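You operate a simulated robot arm through the tools that you are given. There is no shell and no other tool. Be economical: measure what you need, move in short steps, check, and stop when the job is done.

The job below is to be done with a simulated robot arm. You get a single attempt, and the scene is never put back.

## Task
Fetch the sheet with brown block and set it in the grey bucket under the dark bench.
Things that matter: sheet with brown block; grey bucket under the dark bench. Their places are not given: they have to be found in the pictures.

It is judged by the outcome, as a careful person would: the job done as asked, and still so three seconds after it is handed in. It fails if anything else is knocked over, pushed out of place, dropped, spilled or broken.

## Robot
A 7-joint arm with a two-finger parallel gripper, fixed in place. Base frame: the origin is at the foot of the arm, x ahead of it, y to its left, z up; the work surface is at about z = 0. Lengths are in mm, angles in rad, forces in N, time in s.
With the tool pointing down near the work surface it reaches from about 220 to 580 mm from the base axis. Its first joint turns from -1.152 to 1.152 rad. Payload 2.5 kg.
The tool frame sits at the grasp point between the pads (the TCP): z along the fingers, y along the line on which they close. The tips reach 23 mm beyond it. The gripper opens to 94 mm. The fingers are 38 mm wide and 10 mm thick; the gripper's body (54 by 96 mm) begins 39 mm behind the TCP.
Orientation is told as [roll, pitch, yaw] about the base's x, y, z axes, in that order, counted from this pose: with the fingers straight down and closing along the base's y, the tool's x points along the base's -x, its y along +y and its z along -z.

## Interface
- The arm moves only by the tool servo_tool. Its argument "targets" is a list of rows, each a list of 4 numbers: the shift along the tool's x, y, z in mm, then the turn about the tool's z in rad. In form: [[x, y, z, twist], ...]. A call has 1 to 12 rows; each row is the pose to reach, as a shift and turn from the pose commanded when the call began, along the tool's axes at that moment. "jaw" is the closure, from 0 (fully open) to 1 (shut), set as the call begins (left out, the last holds). Each row takes 0.2 s and may step no farther than 50 mm and 0.15 rad from the row before; otherwise, or with a gripper value out of range, the whole call is refused. Where a pose cannot be reached the arm comes as near as it can. A force on the tool above 40 N (or 10 N above the force at the start of the call, whichever is more), or a blocked arm, ends the call early, and 0.2 s more pass. The fingers move at their own pace (about 108 mm/s each) and stop on an object; they squeeze with about 39 N. The grip force told is the motor's: it shows also when the fingers shut on nothing. Time passes only in rows, and 0.2 s behind the last, so rows that repeat a pose let the fingers close. The reply holds the time, the measured pose of the TCP, the force on the tool along the base axes, the opening and the grip force, in the units named above and with some noise.
- Cameras (640 x 400 px; columns grow to the right, rows downward): "scene" is fixed at [89.7, -391.7, 565.2]; the picture's right is [0.98, -0.22, 0.00], its down [-0.10, -0.42, -0.90] and it looks along [0.20, 0.88, -0.43] (base axes); focal length 288 px, centre (320, 200). "wrist" rides on the gripper at [-39, 0, -44] in the tool frame; the picture's right is [0.00, -1.00, 0.00], its down [0.97, 0.00, -0.24] and it looks along [0.24, 0.00, 0.97] (tool axes); focal length 218 px, centre (320, 200).
- grab_frame(camera): a new picture of that camera. The clock stands still meanwhile.
- probe_pixels(camera, pixels): for up to 12 pixels [column, row] of the newest picture of that camera ("zoom" is the newest enlarged one), the place [x, y, z] in the base frame of the surface seen there, good to about 2 mm, but the place of the scene camera against the robot may be out by one fixed shift of up to 12 mm in any direction. The clock stands still meanwhile.
- close_up(camera, box): a new picture of the part [left, top, right, bottom] of that camera's present view, enlarged. The clock stands still meanwhile.
- job_done(): hands the job in; it is judged then, once.

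Go step by step. Measure first, check grasps and placings, and put right what went wrong. The budget is 60 turns and 20 pictures, counting those below and the enlarged ones. Unless the task says otherwise, let go and move clear before handing in, and close with one line.

The tools are called after "Emit:" as name(argument=value, ...) on one line, values as JSON. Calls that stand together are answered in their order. servo_tool: Moves the arm, as the interface text tells. Its arguments: {"type":"object","properties":{"targets":{"type":"array"},"jaw":{"type":"number"}},"required":["targets"]} The other tools are called the same way: grab_frame (camera) takes a picture; probe_pixels (camera, pixels) gives the place of the surface under pixels of a picture; close_up (camera, box) takes an enlarged picture of a part of a camera's view; job_done () hands the job in.

At the start:

```text
time_s: 0.0
ee_pos: [335.6, 179.9, 493.4]
orientation: [-0.001, -0.001, 0.0]
ft_force: [0.5, 0.8, -0.1]
width: 93.9
finger_force: 0.0
```

scene: 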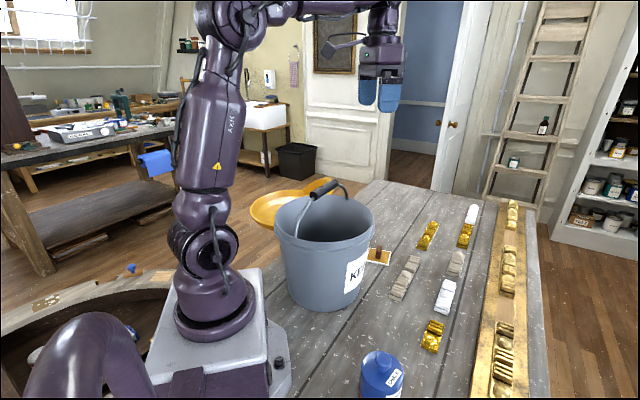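
wrist: 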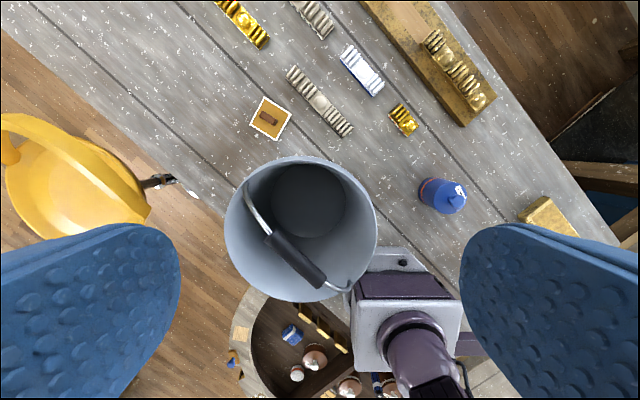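

The scene shows a grey bucket near (325,250), and the sheet with the brown block near (378,255). I'll zoom in on both, and look for any other bucket under a dark bench.

Emit:
close_up(camera="scene", box=[230, 170, 480, 330])

Emit:
close_up(camera="wrist", box=[200, 60, 400, 310])

Emit:
close_up(camera="scene", box=[0, 80, 340, 300])

```text
2.50 times, centred on (355, 250) of scene
```

zoom: 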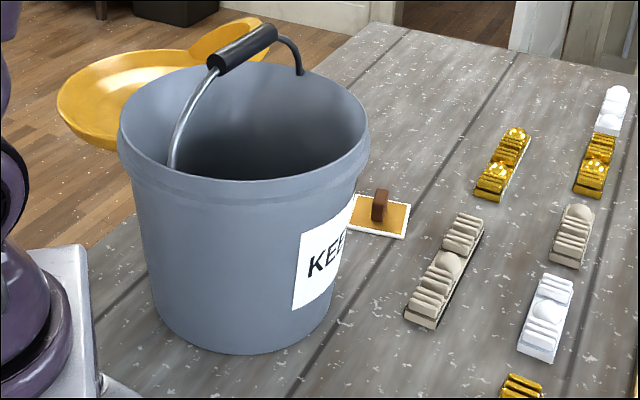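

```text
1.60 times, centred on (300, 185) of wrist
```

zoom: 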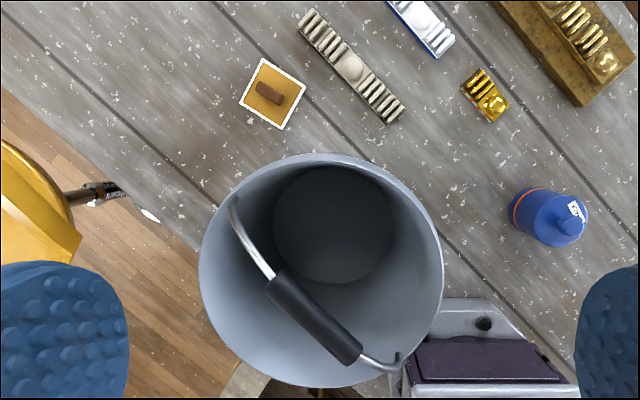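

```text
1.82 times, centred on (170, 190) of scene
```

zoom: 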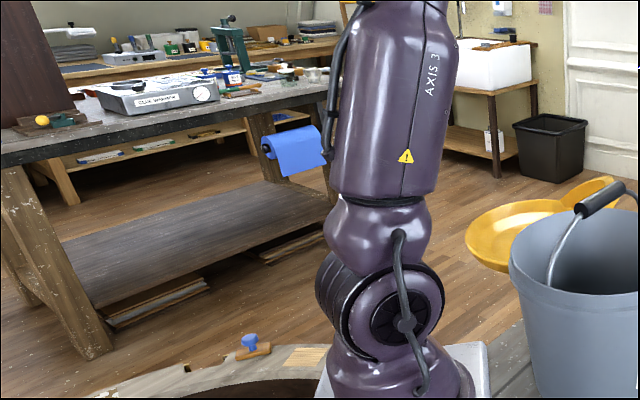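

There is only one grey bucket, the KEE… one standing on the bench by the arm, and no other bucket the arm could reach. I'll probe the sheet, block, bucket rim, handle and inner floor in the wrist view.

Emit:
probe_pixels(camera="wrist", pixels=[[264, 99], [289, 114], [275, 138], [251, 123], [264, 115], [273, 121], [268, 118], [227, 210], [374, 219], [300, 158], [300, 299], [309, 200]])

Emit:
probe_pixels(camera="wrist", pixels=[[247, 190], [258, 218], [272, 238], [295, 259], [319, 280], [347, 287], [291, 182], [330, 230], [320, 105], [280, 142], [230, 140], [300, 75]])

Emit:
close_up(camera="wrist", box=[230, 80, 310, 130])

```text
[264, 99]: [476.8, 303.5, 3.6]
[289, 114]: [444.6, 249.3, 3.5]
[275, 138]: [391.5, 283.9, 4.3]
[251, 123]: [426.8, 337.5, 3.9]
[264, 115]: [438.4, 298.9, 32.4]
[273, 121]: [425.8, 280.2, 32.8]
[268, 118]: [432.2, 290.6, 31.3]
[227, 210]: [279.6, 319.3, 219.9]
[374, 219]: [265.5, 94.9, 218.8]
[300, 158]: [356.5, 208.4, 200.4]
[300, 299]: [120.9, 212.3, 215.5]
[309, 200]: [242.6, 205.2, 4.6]
```

```text
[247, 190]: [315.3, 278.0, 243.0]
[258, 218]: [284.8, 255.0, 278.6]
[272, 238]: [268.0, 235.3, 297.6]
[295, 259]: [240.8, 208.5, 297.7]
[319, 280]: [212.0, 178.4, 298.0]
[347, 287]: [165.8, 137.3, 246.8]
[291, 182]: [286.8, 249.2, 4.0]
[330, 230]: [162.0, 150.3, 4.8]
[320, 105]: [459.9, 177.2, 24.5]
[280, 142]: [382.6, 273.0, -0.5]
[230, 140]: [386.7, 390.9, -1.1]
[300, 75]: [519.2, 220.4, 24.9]
```

```text
8.00 times, centred on (270, 105) of wrist
```

zoom: 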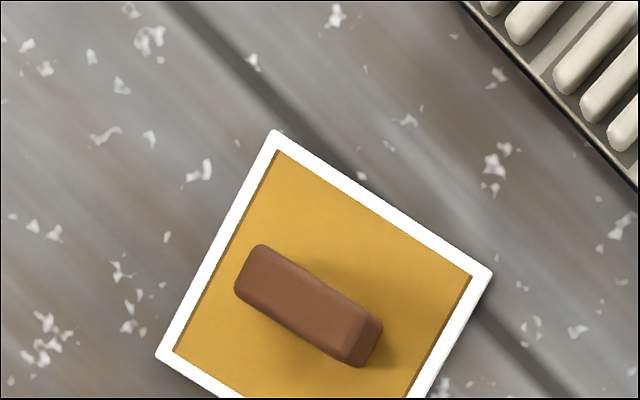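

Bucket axis is about (242,207), with the rim at z 220, the floor near 5, and its handle standing upright to z≈300 along the 44° line. The block is about 12 mm wide, with its top at z 32. I'll probe the gripper and wrist for clearances in the scene view.

Emit:
close_up(camera="scene", box=[180, 0, 430, 156])

Emit:
probe_pixels(camera="scene", pixels=[[388, 108], [380, 70], [380, 52], [402, 60], [358, 60], [385, 15], [370, 20], [398, 20], [330, 5], [312, 15], [235, 40], [325, 190]])

```text
2.56 times, centred on (305, 78) of scene
```

zoom: 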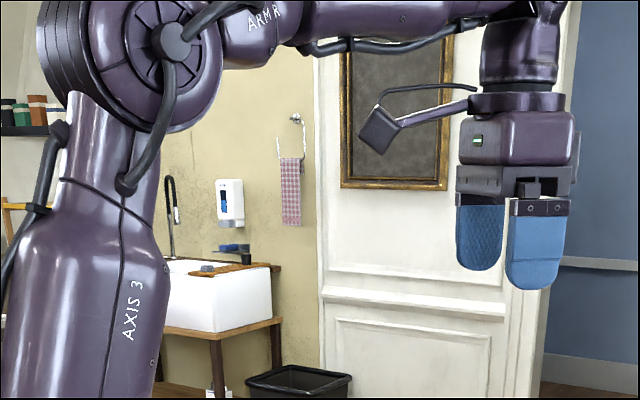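

```text
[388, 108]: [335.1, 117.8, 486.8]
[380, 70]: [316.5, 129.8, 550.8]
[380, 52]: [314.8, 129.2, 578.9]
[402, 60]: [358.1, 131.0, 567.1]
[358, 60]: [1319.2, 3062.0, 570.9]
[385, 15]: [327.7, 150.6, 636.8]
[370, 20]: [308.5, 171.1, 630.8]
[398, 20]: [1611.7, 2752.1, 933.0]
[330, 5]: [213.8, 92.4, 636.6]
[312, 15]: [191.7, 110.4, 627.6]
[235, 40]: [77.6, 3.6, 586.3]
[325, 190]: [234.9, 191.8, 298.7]
```

I see a boxy attachment sticking out from the wrist toward the base at zoom (380,130), and it matters for bucket clearance. I'll measure it next.

Emit:
probe_pixels(camera="zoom", pixels=[[380, 135], [362, 130], [378, 152], [396, 140], [430, 114], [460, 103], [400, 90], [480, 105], [560, 105], [520, 140], [500, 60], [540, 20]])

```text
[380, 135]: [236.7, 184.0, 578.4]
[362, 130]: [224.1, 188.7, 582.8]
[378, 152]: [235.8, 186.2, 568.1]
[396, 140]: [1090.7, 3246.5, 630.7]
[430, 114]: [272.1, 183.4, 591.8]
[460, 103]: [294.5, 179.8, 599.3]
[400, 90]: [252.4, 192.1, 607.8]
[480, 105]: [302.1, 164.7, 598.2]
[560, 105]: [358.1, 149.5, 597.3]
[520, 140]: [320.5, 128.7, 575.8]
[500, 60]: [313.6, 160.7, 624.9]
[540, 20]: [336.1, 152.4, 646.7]
```

The wrist attachment reaches 112 mm along tool +x, about 75–105 mm above the TCP. I'll therefore grasp with it turned away from the bucket (twist ≈ +2.14), starting with a move high above the sheet while turning.

Emit:
servo_tool(targets=[[-8, 9, 0, 0.14], [-16, 18, 0, 0.28], [-24, 27, 0, 0.42], [-32, 36, 0, 0.56], [-40, 46, 0, 0.7], [-48, 55, 0, 0.84], [-56, 64, 0, 0.98], [-64, 73, 0, 1.12], [-72, 82, 0, 1.26], [-80, 91, 0, 1.4], [-88, 100, 0, 1.54], [-96, 110, 0, 1.68]], jaw=0)

```text
time_s: 2.6
ee_pos: [410.1, 279.7, 480.8]
orientation: [0.0, -0.002, -1.68]
ft_force: [0.1, 1.1, -0.1]
width: 93.7
finger_force: 0.0
out of reach, approached as far as the arm can: row 10, 11, 12
```

The yaw is fine at -1.68, but reach ran out at this height (z 481). I'll lower 120 mm and finish the twist, keeping x and y for now.

Emit:
servo_tool(targets=[[0, 0, 30, 0.12], [0, 0, 60, 0.24], [0, 0, 90, 0.36], [0, 0, 120, 0.46]])

Emit:
grab_frame(camera="wrist")

Emit:
grab_frame(camera="scene")

```text
time_s: 3.6
ee_pos: [410.0, 278.0, 360.6]
orientation: [-0.001, 0.002, -2.143]
ft_force: [0.0, -0.1, -0.1]
width: 93.9
finger_force: 0.1
```

```text
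12 pictures are left
```

wrist: 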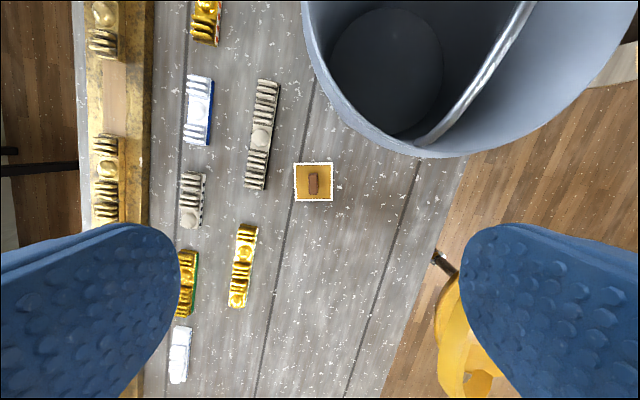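

```text
11 pictures are left
```

scene: 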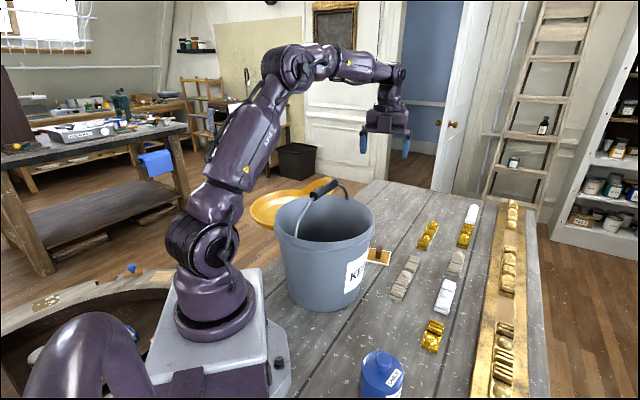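

The block at wrist (314,184) now lines up with the tool, and the forearm is well above the handle. I'll probe the block top and the sheet edges.

Emit:
probe_pixels(camera="wrist", pixels=[[313, 177], [313, 184], [314, 190], [310, 182], [317, 182], [297, 166], [330, 165], [331, 198], [298, 199]])

Emit:
close_up(camera="wrist", box=[274, 154, 354, 204])

```text
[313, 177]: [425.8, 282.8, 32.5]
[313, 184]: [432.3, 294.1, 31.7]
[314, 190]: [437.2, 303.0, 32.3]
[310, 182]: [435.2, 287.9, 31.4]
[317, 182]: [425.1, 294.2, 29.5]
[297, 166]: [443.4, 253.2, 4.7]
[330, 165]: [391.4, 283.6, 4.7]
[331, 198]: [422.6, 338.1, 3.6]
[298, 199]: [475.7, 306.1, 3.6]
```

```text
8.00 times, centred on (314, 179) of wrist
```

zoom: 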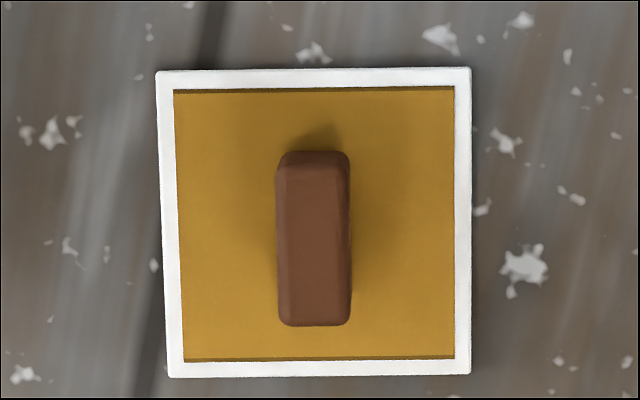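

The block top centre is at (432.5,293.5,32) and the yaw is within 1°. I'll centre over it, part-close the jaws to keep clear of the strips, and descend to z≈110.

Emit:
servo_tool(targets=[[12, 5, 30, 0], [25.2, 10.5, 60, 0], [25.2, 10.5, 100, 0], [25.2, 10.5, 140, 0], [25.2, 10.5, 180, 0], [25.2, 10.5, 220, 0], [25.2, 10.5, 250, 0]], jaw=0.4)

Emit:
grab_frame(camera="scene")

Emit:
grab_frame(camera="wrist")

```text
time_s: 5.2
ee_pos: [432.4, 293.4, 110.9]
orientation: [0.001, 0.001, -2.14]
ft_force: [1.0, 0.0, -0.3]
width: 56.5
finger_force: 0.0
```

```text
9 pictures are left
```

scene: 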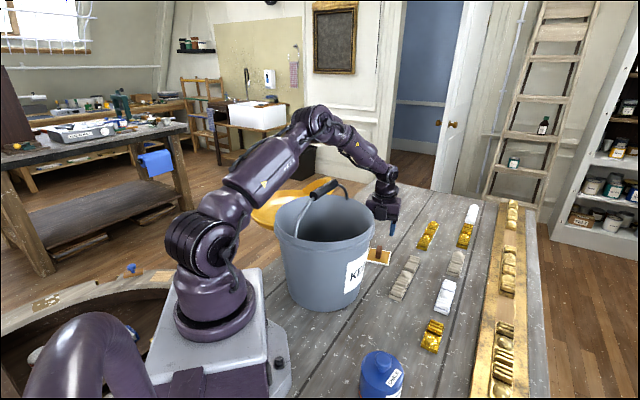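

```text
8 pictures are left
```

wrist: 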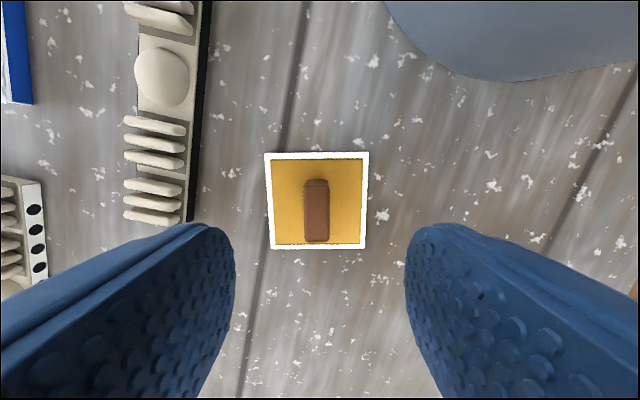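

The block is centred at (317,212) between the fingers. Before the last 80 mm, I'll check how far the forearm is from the bucket.

Emit:
probe_pixels(camera="scene", pixels=[[318, 140], [345, 155], [362, 165], [378, 180], [345, 190], [310, 210], [370, 215], [335, 202], [352, 140]])

```text
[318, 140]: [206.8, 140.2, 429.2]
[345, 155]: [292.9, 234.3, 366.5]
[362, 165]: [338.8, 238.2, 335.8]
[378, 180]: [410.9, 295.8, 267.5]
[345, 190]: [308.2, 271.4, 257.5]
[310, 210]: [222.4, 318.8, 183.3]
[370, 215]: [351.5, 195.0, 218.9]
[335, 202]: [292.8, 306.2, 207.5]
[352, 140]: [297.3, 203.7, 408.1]
```

The forearm underside is at z≈336 over the rim (220), so about 50 mm will remain after the descent. I'll go down 80 mm and close.

Emit:
servo_tool(targets=[[0, 0, 25, 0], [0, 0, 50, 0], [0, 0, 70, 0], [0, 0, 79, 0], [0, 0, 79, 0]])

Emit:
servo_tool(targets=[[0, 0, 0, 0], [0, 0, 0, 0], [0, 0, 0, 0]], jaw=1)

```text
time_s: 6.4
ee_pos: [432.6, 293.7, 32.5]
orientation: [-0.001, -0.001, -2.14]
ft_force: [0.1, -0.3, -0.6]
width: 56.0
finger_force: 0.2
```

```text
time_s: 7.2
ee_pos: [431.8, 294.9, 33.6]
orientation: [0.001, 0.002, -2.139]
ft_force: [0.2, 0.6, -0.6]
width: 14.5
finger_force: 39.4
```

The jaws closed on 14.5 mm at 39 N, so the block is held. I'll lift straight up.

Emit:
servo_tool(targets=[[0, 0, -10, 0], [0, 0, -40, 0], [0, 0, -80, 0], [0, 0, -120, 0], [0, 0, -165, 0], [0, 0, -210, 0], [0, 0, -255, 0], [0, 0, -300, 0], [0, 0, -340, 0], [0, 0, -365, 0]])

Emit:
grab_frame(camera="wrist")

```text
time_s: 9.4
ee_pos: [433.3, 292.9, 398.2]
orientation: [0.0, -0.001, -2.139]
ft_force: [-0.5, -0.2, -0.9]
width: 14.7
finger_force: 39.1
```

```text
7 pictures are left
```

wrist: 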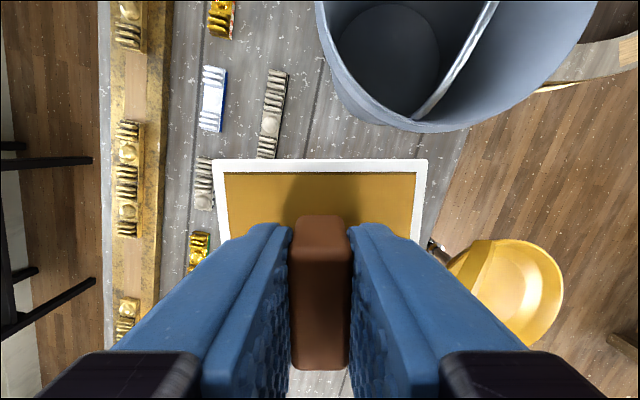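

The sheet is held level and square. Next I'll swing at z≈398 over the bucket, to the side of the handle at (205,246), turning so the wrist attachment points outward from the handle.

Emit:
servo_tool(targets=[[-13.5, -13.9, 0, 0.11], [-27, -27.8, 0, 0.22], [-40.5, -41.7, 0, 0.33], [-54, -55.6, 0, 0.44], [-67.5, -69.5, 0, 0.55], [-81, -83.4, 0, 0.66]])

```text
time_s: 10.8
ee_pos: [393.0, 234.5, 393.1]
orientation: [-0.004, 0.0, -2.796]
ft_force: [-0.2, 0.0, -0.4]
width: 14.6
finger_force: 39.4
out of reach, approached as far as the arm can: row 4, 5, 6
```

I had the twist sign wrong, so the wrist hit its limit at yaw -2.80 with the sheet still held and clear. I'll turn back the right way and carry on over the bucket.

Emit:
servo_tool(targets=[[0, 0, 0, -0.14], [0, 0, 0, -0.28], [0, 0, 0, -0.42], [-15, -7, 0, -0.56], [-30, -13, 0, -0.7], [-45, -20, 0, -0.84], [-60, -26, 0, -0.98], [-75, -33, 0, -1.12], [-90, -39, 0, -1.26], [-105, -46, 0, -1.4], [-120, -52, 0, -1.54], [-135, -58, 0, -1.68]])

```text
time_s: 13.4
ee_pos: [247.9, 242.3, 394.1]
orientation: [0.0, 0.0, -1.115]
ft_force: [0.8, 0.1, 0.4]
width: 14.4
finger_force: 38.9
```

Pose is (248,242,394) at yaw -1.115. I'll finish the shift to (205,246) and the last 0.30 rad of turn, then look.

Emit:
servo_tool(targets=[[7, -12, 0, -0.1], [15, -24, 0, -0.2], [22, -36.5, 0, -0.3], [22, -36.5, 0, -0.3]])

Emit:
grab_frame(camera="wrist")

Emit:
grab_frame(camera="scene")

```text
time_s: 14.4
ee_pos: [206.5, 246.9, 394.0]
orientation: [0.0, -0.001, -0.819]
ft_force: [0.0, 0.2, 0.2]
width: 14.5
finger_force: 38.9
```

```text
6 pictures are left
```

wrist: 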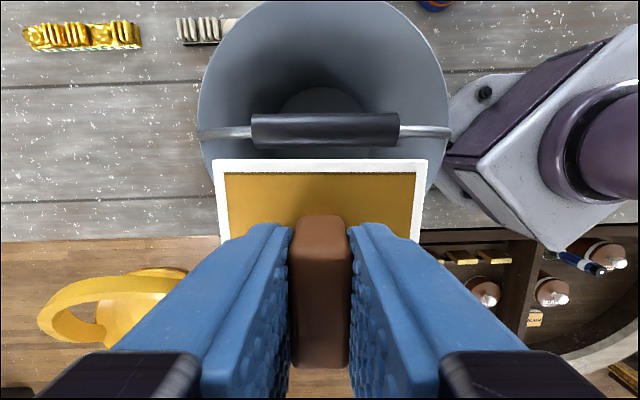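

```text
5 pictures are left
```

scene: 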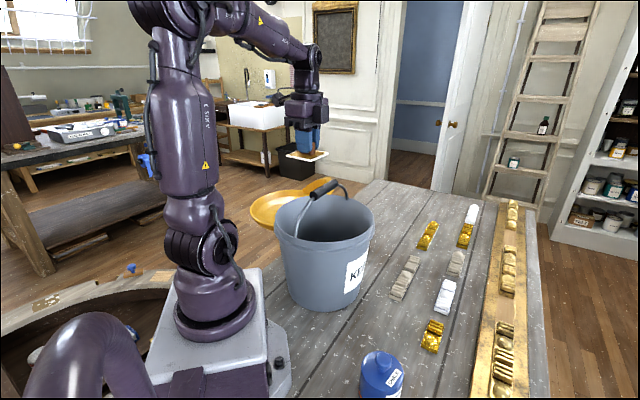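

The handle is parallel to the sheet at row 130. I'll verify the handle and rim positions from this view before descending.

Emit:
probe_pixels(camera="wrist", pixels=[[257, 130], [325, 130], [395, 130], [325, 145], [200, 120], [447, 120], [206, 150], [440, 150], [325, 3], [220, 162], [320, 162], [421, 162]])

```text
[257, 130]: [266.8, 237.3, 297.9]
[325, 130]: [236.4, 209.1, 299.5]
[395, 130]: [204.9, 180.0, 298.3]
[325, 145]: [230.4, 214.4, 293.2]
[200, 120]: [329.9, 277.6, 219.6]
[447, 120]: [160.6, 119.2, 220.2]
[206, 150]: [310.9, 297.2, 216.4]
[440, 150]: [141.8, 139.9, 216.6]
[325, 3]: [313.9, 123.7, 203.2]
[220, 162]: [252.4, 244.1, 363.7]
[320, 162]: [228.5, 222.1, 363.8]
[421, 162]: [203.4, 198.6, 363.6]
```

The sheet's inner edge clears the handle grip by about 6 mm, so I'll move 5 mm outward and 5 mm along the handle to centre it. Then I'll lower past the handle to TCP z≈229.

Emit:
servo_tool(targets=[[5, -5, 0, 0], [5, -5, 25, 0], [5, -5, 50, 0], [5, -5, 75, 0], [5, -5, 100, 0], [5, -5, 125, 0], [5, -5, 145, 0], [5, -5, 165, 0], [5, -5, 165, 0]])

Emit:
grab_frame(camera="wrist")

Emit:
close_up(camera="scene", box=[200, 80, 440, 230])

```text
time_s: 16.1
ee_pos: [198.7, 248.5, 252.1]
orientation: [0.01, 0.001, -0.821]
ft_force: [-0.6, 1.4, 0.7]
width: 14.5
finger_force: 39.3
stopped in row 8: the force on the tool passed its limit (the readings are from after the stop); the commanded pose is now the measured one
```

```text
4 pictures are left
```

wrist: 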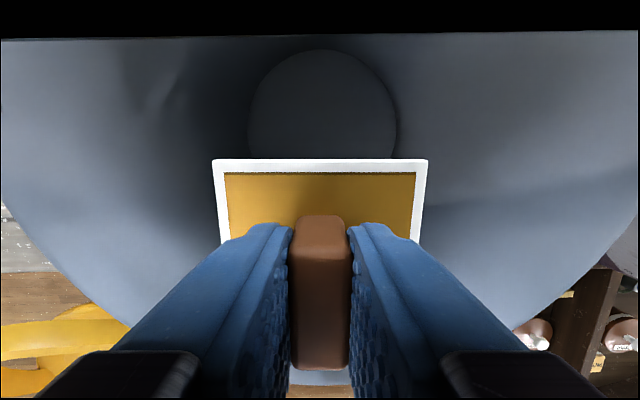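

```text
2.67 times, centred on (320, 155) of scene
```

zoom: 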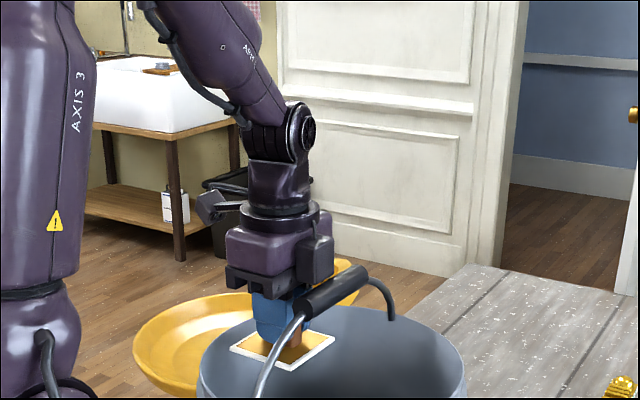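

The call stopped at z 252 because the wrist camera housing (zoom (315,255)) touched the handle grip. I'll measure the housing against the grip before backing off.

Emit:
probe_pixels(camera="zoom", pixels=[[305, 250], [325, 250], [315, 270], [328, 240], [312, 280], [300, 300], [330, 285], [360, 270], [320, 300], [265, 255], [295, 215], [290, 365]])

Emit:
probe_pixels(camera="wrist", pixels=[[100, 305], [550, 315], [320, 100], [320, 378], [60, 255], [590, 270], [300, 45]])

Emit:
servo_tool(targets=[[4, 0, -10, 0], [8, 0, -35, 0], [10, 0, -60, 0]])

```text
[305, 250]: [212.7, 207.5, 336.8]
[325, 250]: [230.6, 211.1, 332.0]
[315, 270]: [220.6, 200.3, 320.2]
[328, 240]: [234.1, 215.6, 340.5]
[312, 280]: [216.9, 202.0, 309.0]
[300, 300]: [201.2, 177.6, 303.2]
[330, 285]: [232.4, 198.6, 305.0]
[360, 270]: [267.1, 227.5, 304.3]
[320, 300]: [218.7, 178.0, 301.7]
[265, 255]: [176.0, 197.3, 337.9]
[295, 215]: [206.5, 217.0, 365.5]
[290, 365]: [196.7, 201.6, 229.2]
```

```text
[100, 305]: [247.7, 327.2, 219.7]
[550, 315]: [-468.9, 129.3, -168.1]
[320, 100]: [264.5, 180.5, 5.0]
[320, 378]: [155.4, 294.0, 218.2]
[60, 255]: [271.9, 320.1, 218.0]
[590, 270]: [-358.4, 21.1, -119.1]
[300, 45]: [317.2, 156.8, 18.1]
```

```text
time_s: 16.9
ee_pos: [191.6, 254.2, 310.9]
orientation: [0.009, 0.001, -0.821]
ft_force: [0.7, 0.9, 0.5]
width: 14.6
finger_force: 39.3
```

The camera face sits at tool x≈-49.5 and the grip's near surface at n≈0. The rim radius is about 117 mm, so a TCP offset of n≈56 clears both handle and rim. I'm at 54 now, so I'll move 2 mm further out and descend in small steps.

Emit:
servo_tool(targets=[[2.5, 1, 0, 0], [2.5, 1, 12, 0], [2.5, 1, 24, 0], [2.5, 1, 36, 0], [2.5, 1, 48, 0], [2.5, 1, 60, 0], [2.5, 1, 70, 0], [2.5, 1, 80, 0]])

```text
time_s: 18.6
ee_pos: [192.6, 257.4, 231.7]
orientation: [0.009, 0.0, -0.822]
ft_force: [-0.1, 1.6, -0.3]
width: 14.7
finger_force: 39.0
```

No contact down to z 232. I'll take a close-up to check clearances.

Emit:
close_up(camera="scene", box=[230, 110, 390, 210])

```text
4.00 times, centred on (310, 160) of scene
```

zoom: 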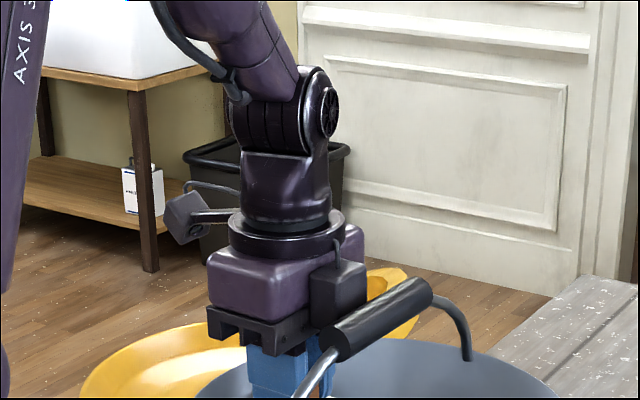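

The camera housing now passes beside the grip with clearance. I'll continue down to about z 152, where the side attachment stays just above the rim.

Emit:
servo_tool(targets=[[0, 0, 12, 0], [0, 0, 24, 0], [0, 0, 36, 0], [0, 0, 48, 0], [0, 0, 60, 0], [0, 0, 70, 0], [0, 0, 79, 0]])

Emit:
grab_frame(camera="wrist")

Emit:
close_up(camera="scene", box=[230, 125, 390, 225])

```text
time_s: 20.2
ee_pos: [192.1, 257.5, 150.8]
orientation: [0.01, 0.0, -0.82]
ft_force: [0.2, -0.2, -1.3]
width: 14.8
finger_force: 38.8
```

```text
1 pictures are left
```

wrist: 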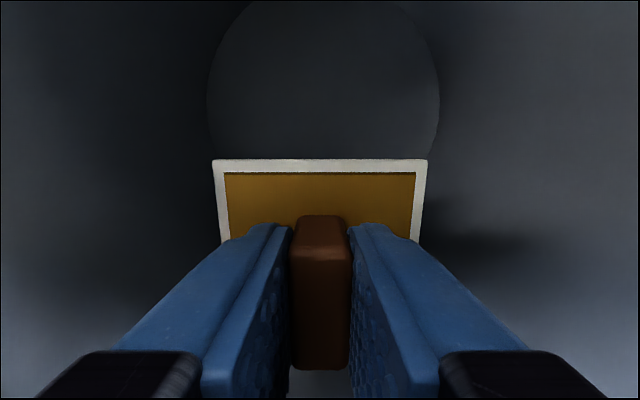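

```text
4.00 times, centred on (310, 175) of scene
```

zoom: 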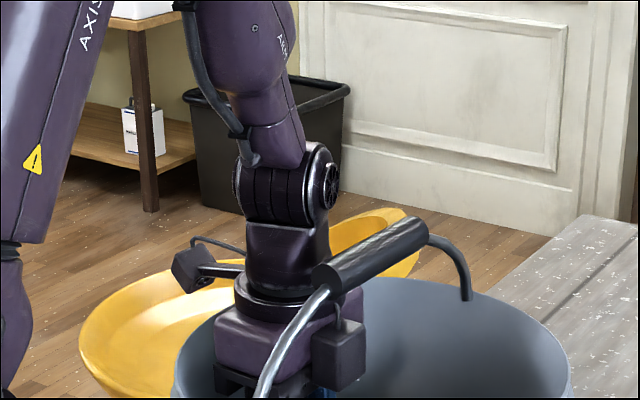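

The sheet is well inside the bucket. I'll probe the floor extent, and the attachment against the rim, to pick the release spot.

Emit:
probe_pixels(camera="wrist", pixels=[[212, 100], [434, 100], [320, 10], [320, 120], [190, 150], [450, 150], [320, 385], [150, 200], [500, 200], [100, 250]])

Emit:
probe_pixels(camera="zoom", pixels=[[190, 270], [185, 288], [225, 273], [238, 268], [345, 350], [340, 290], [350, 382], [250, 330], [380, 262], [272, 365], [176, 375]])

```text
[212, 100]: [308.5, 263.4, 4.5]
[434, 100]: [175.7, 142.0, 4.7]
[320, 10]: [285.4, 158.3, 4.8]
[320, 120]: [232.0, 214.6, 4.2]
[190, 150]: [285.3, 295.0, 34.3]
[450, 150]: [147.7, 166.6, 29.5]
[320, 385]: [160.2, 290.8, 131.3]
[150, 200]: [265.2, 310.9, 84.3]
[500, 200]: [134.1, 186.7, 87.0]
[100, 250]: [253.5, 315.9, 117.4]
```

```text
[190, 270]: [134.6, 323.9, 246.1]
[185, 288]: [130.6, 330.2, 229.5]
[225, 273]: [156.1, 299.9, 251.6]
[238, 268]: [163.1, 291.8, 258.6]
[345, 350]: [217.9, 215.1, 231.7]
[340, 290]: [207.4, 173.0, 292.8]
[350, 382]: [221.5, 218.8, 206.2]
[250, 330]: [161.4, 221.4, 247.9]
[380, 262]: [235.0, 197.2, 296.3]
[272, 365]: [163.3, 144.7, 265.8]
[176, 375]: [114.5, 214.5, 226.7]
```

The floor radius is about 91 mm, so the sheet should move about 13 mm inward to land flat. The camera housing top (z≈255) goes under the grip (z≥285), and the side box (z 229) stays above the rim (220).

Emit:
servo_tool(targets=[[-4, 0, 0, 0], [-8, 0, 0, 0], [-12, 1, 0, 0], [-13, 1, 0, 0], [-13, 1, 0, 0]])

```text
time_s: 21.4
ee_pos: [201.8, 248.1, 152.3]
orientation: [0.009, -0.002, -0.819]
ft_force: [-1.0, 0.2, -0.1]
width: 14.6
finger_force: 39.6
```

No contact. I'll release with a moderate opening and wait.

Emit:
servo_tool(targets=[[0, 0, 0, 0], [0, 0, 0, 0], [0, 0, 0, 0], [0, 0, 0, 0]], jaw=0.45)

```text
time_s: 22.4
ee_pos: [201.0, 249.3, 151.4]
orientation: [0.009, -0.003, -0.819]
ft_force: [-0.5, 0.0, 0.0]
width: 51.6
finger_force: 0.0
```

Width is 52 mm with no grip force, so the sheet is released. I'll retrace by shifting outward 13.5 mm first, then going straight up past the handle.

Emit:
servo_tool(targets=[[5, 0, 0, 0], [10, -1, 0, 0], [13.5, -1, 0, 0], [13.5, -1, -12, 0], [13.5, -1, -25, 0], [13.5, -1, -40, 0], [13.5, -1, -55, 0], [13.5, -1, -70, 0], [13.5, -1, -85, 0], [13.5, -1, -100, 0], [13.5, -1, -120, 0], [13.5, -1, -140, 0]])

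```text
time_s: 25.1
ee_pos: [190.9, 257.2, 292.9]
orientation: [0.007, -0.001, -0.821]
ft_force: [1.0, 0.2, 0.1]
width: 51.4
finger_force: 0.1
```

Clear so far. I'll rise to z≈430 and take the last picture looking into the bucket.

Emit:
servo_tool(targets=[[0, 0, -35, 0], [0, 0, -70, 0], [0, 0, -105, 0], [0, 0, -137, 0], [0, 0, -137, 0]])

Emit:
grab_frame(camera="wrist")

```text
time_s: 26.2
ee_pos: [189.0, 256.0, 431.3]
orientation: [0.009, -0.001, -0.82]
ft_force: [0.1, -0.3, -0.2]
width: 51.8
finger_force: 0.1
```

```text
refused: no pictures are left
```

The picture budget is spent, so there's no final look inside. The readings are consistent: the sheet was let go well inside the bucket, the jaws are empty at 52 mm, and the arm came out clear without any force. I'm handing in.

Emit:
job_done()

```text
The job is handed in.
```

I released the sheet with the brown block inside the grey bucket, about 120 mm above its floor. I had no pictures left to see how it landed. I took "the grey bucket" to be the one standing on the bench beside the arm, as I saw no grey bucket under a bench. On the way in, the wrist camera touched the bucket's handle once. I backed off straight away, and later readings showed no sign that the bucket had moved. The arm is clear.
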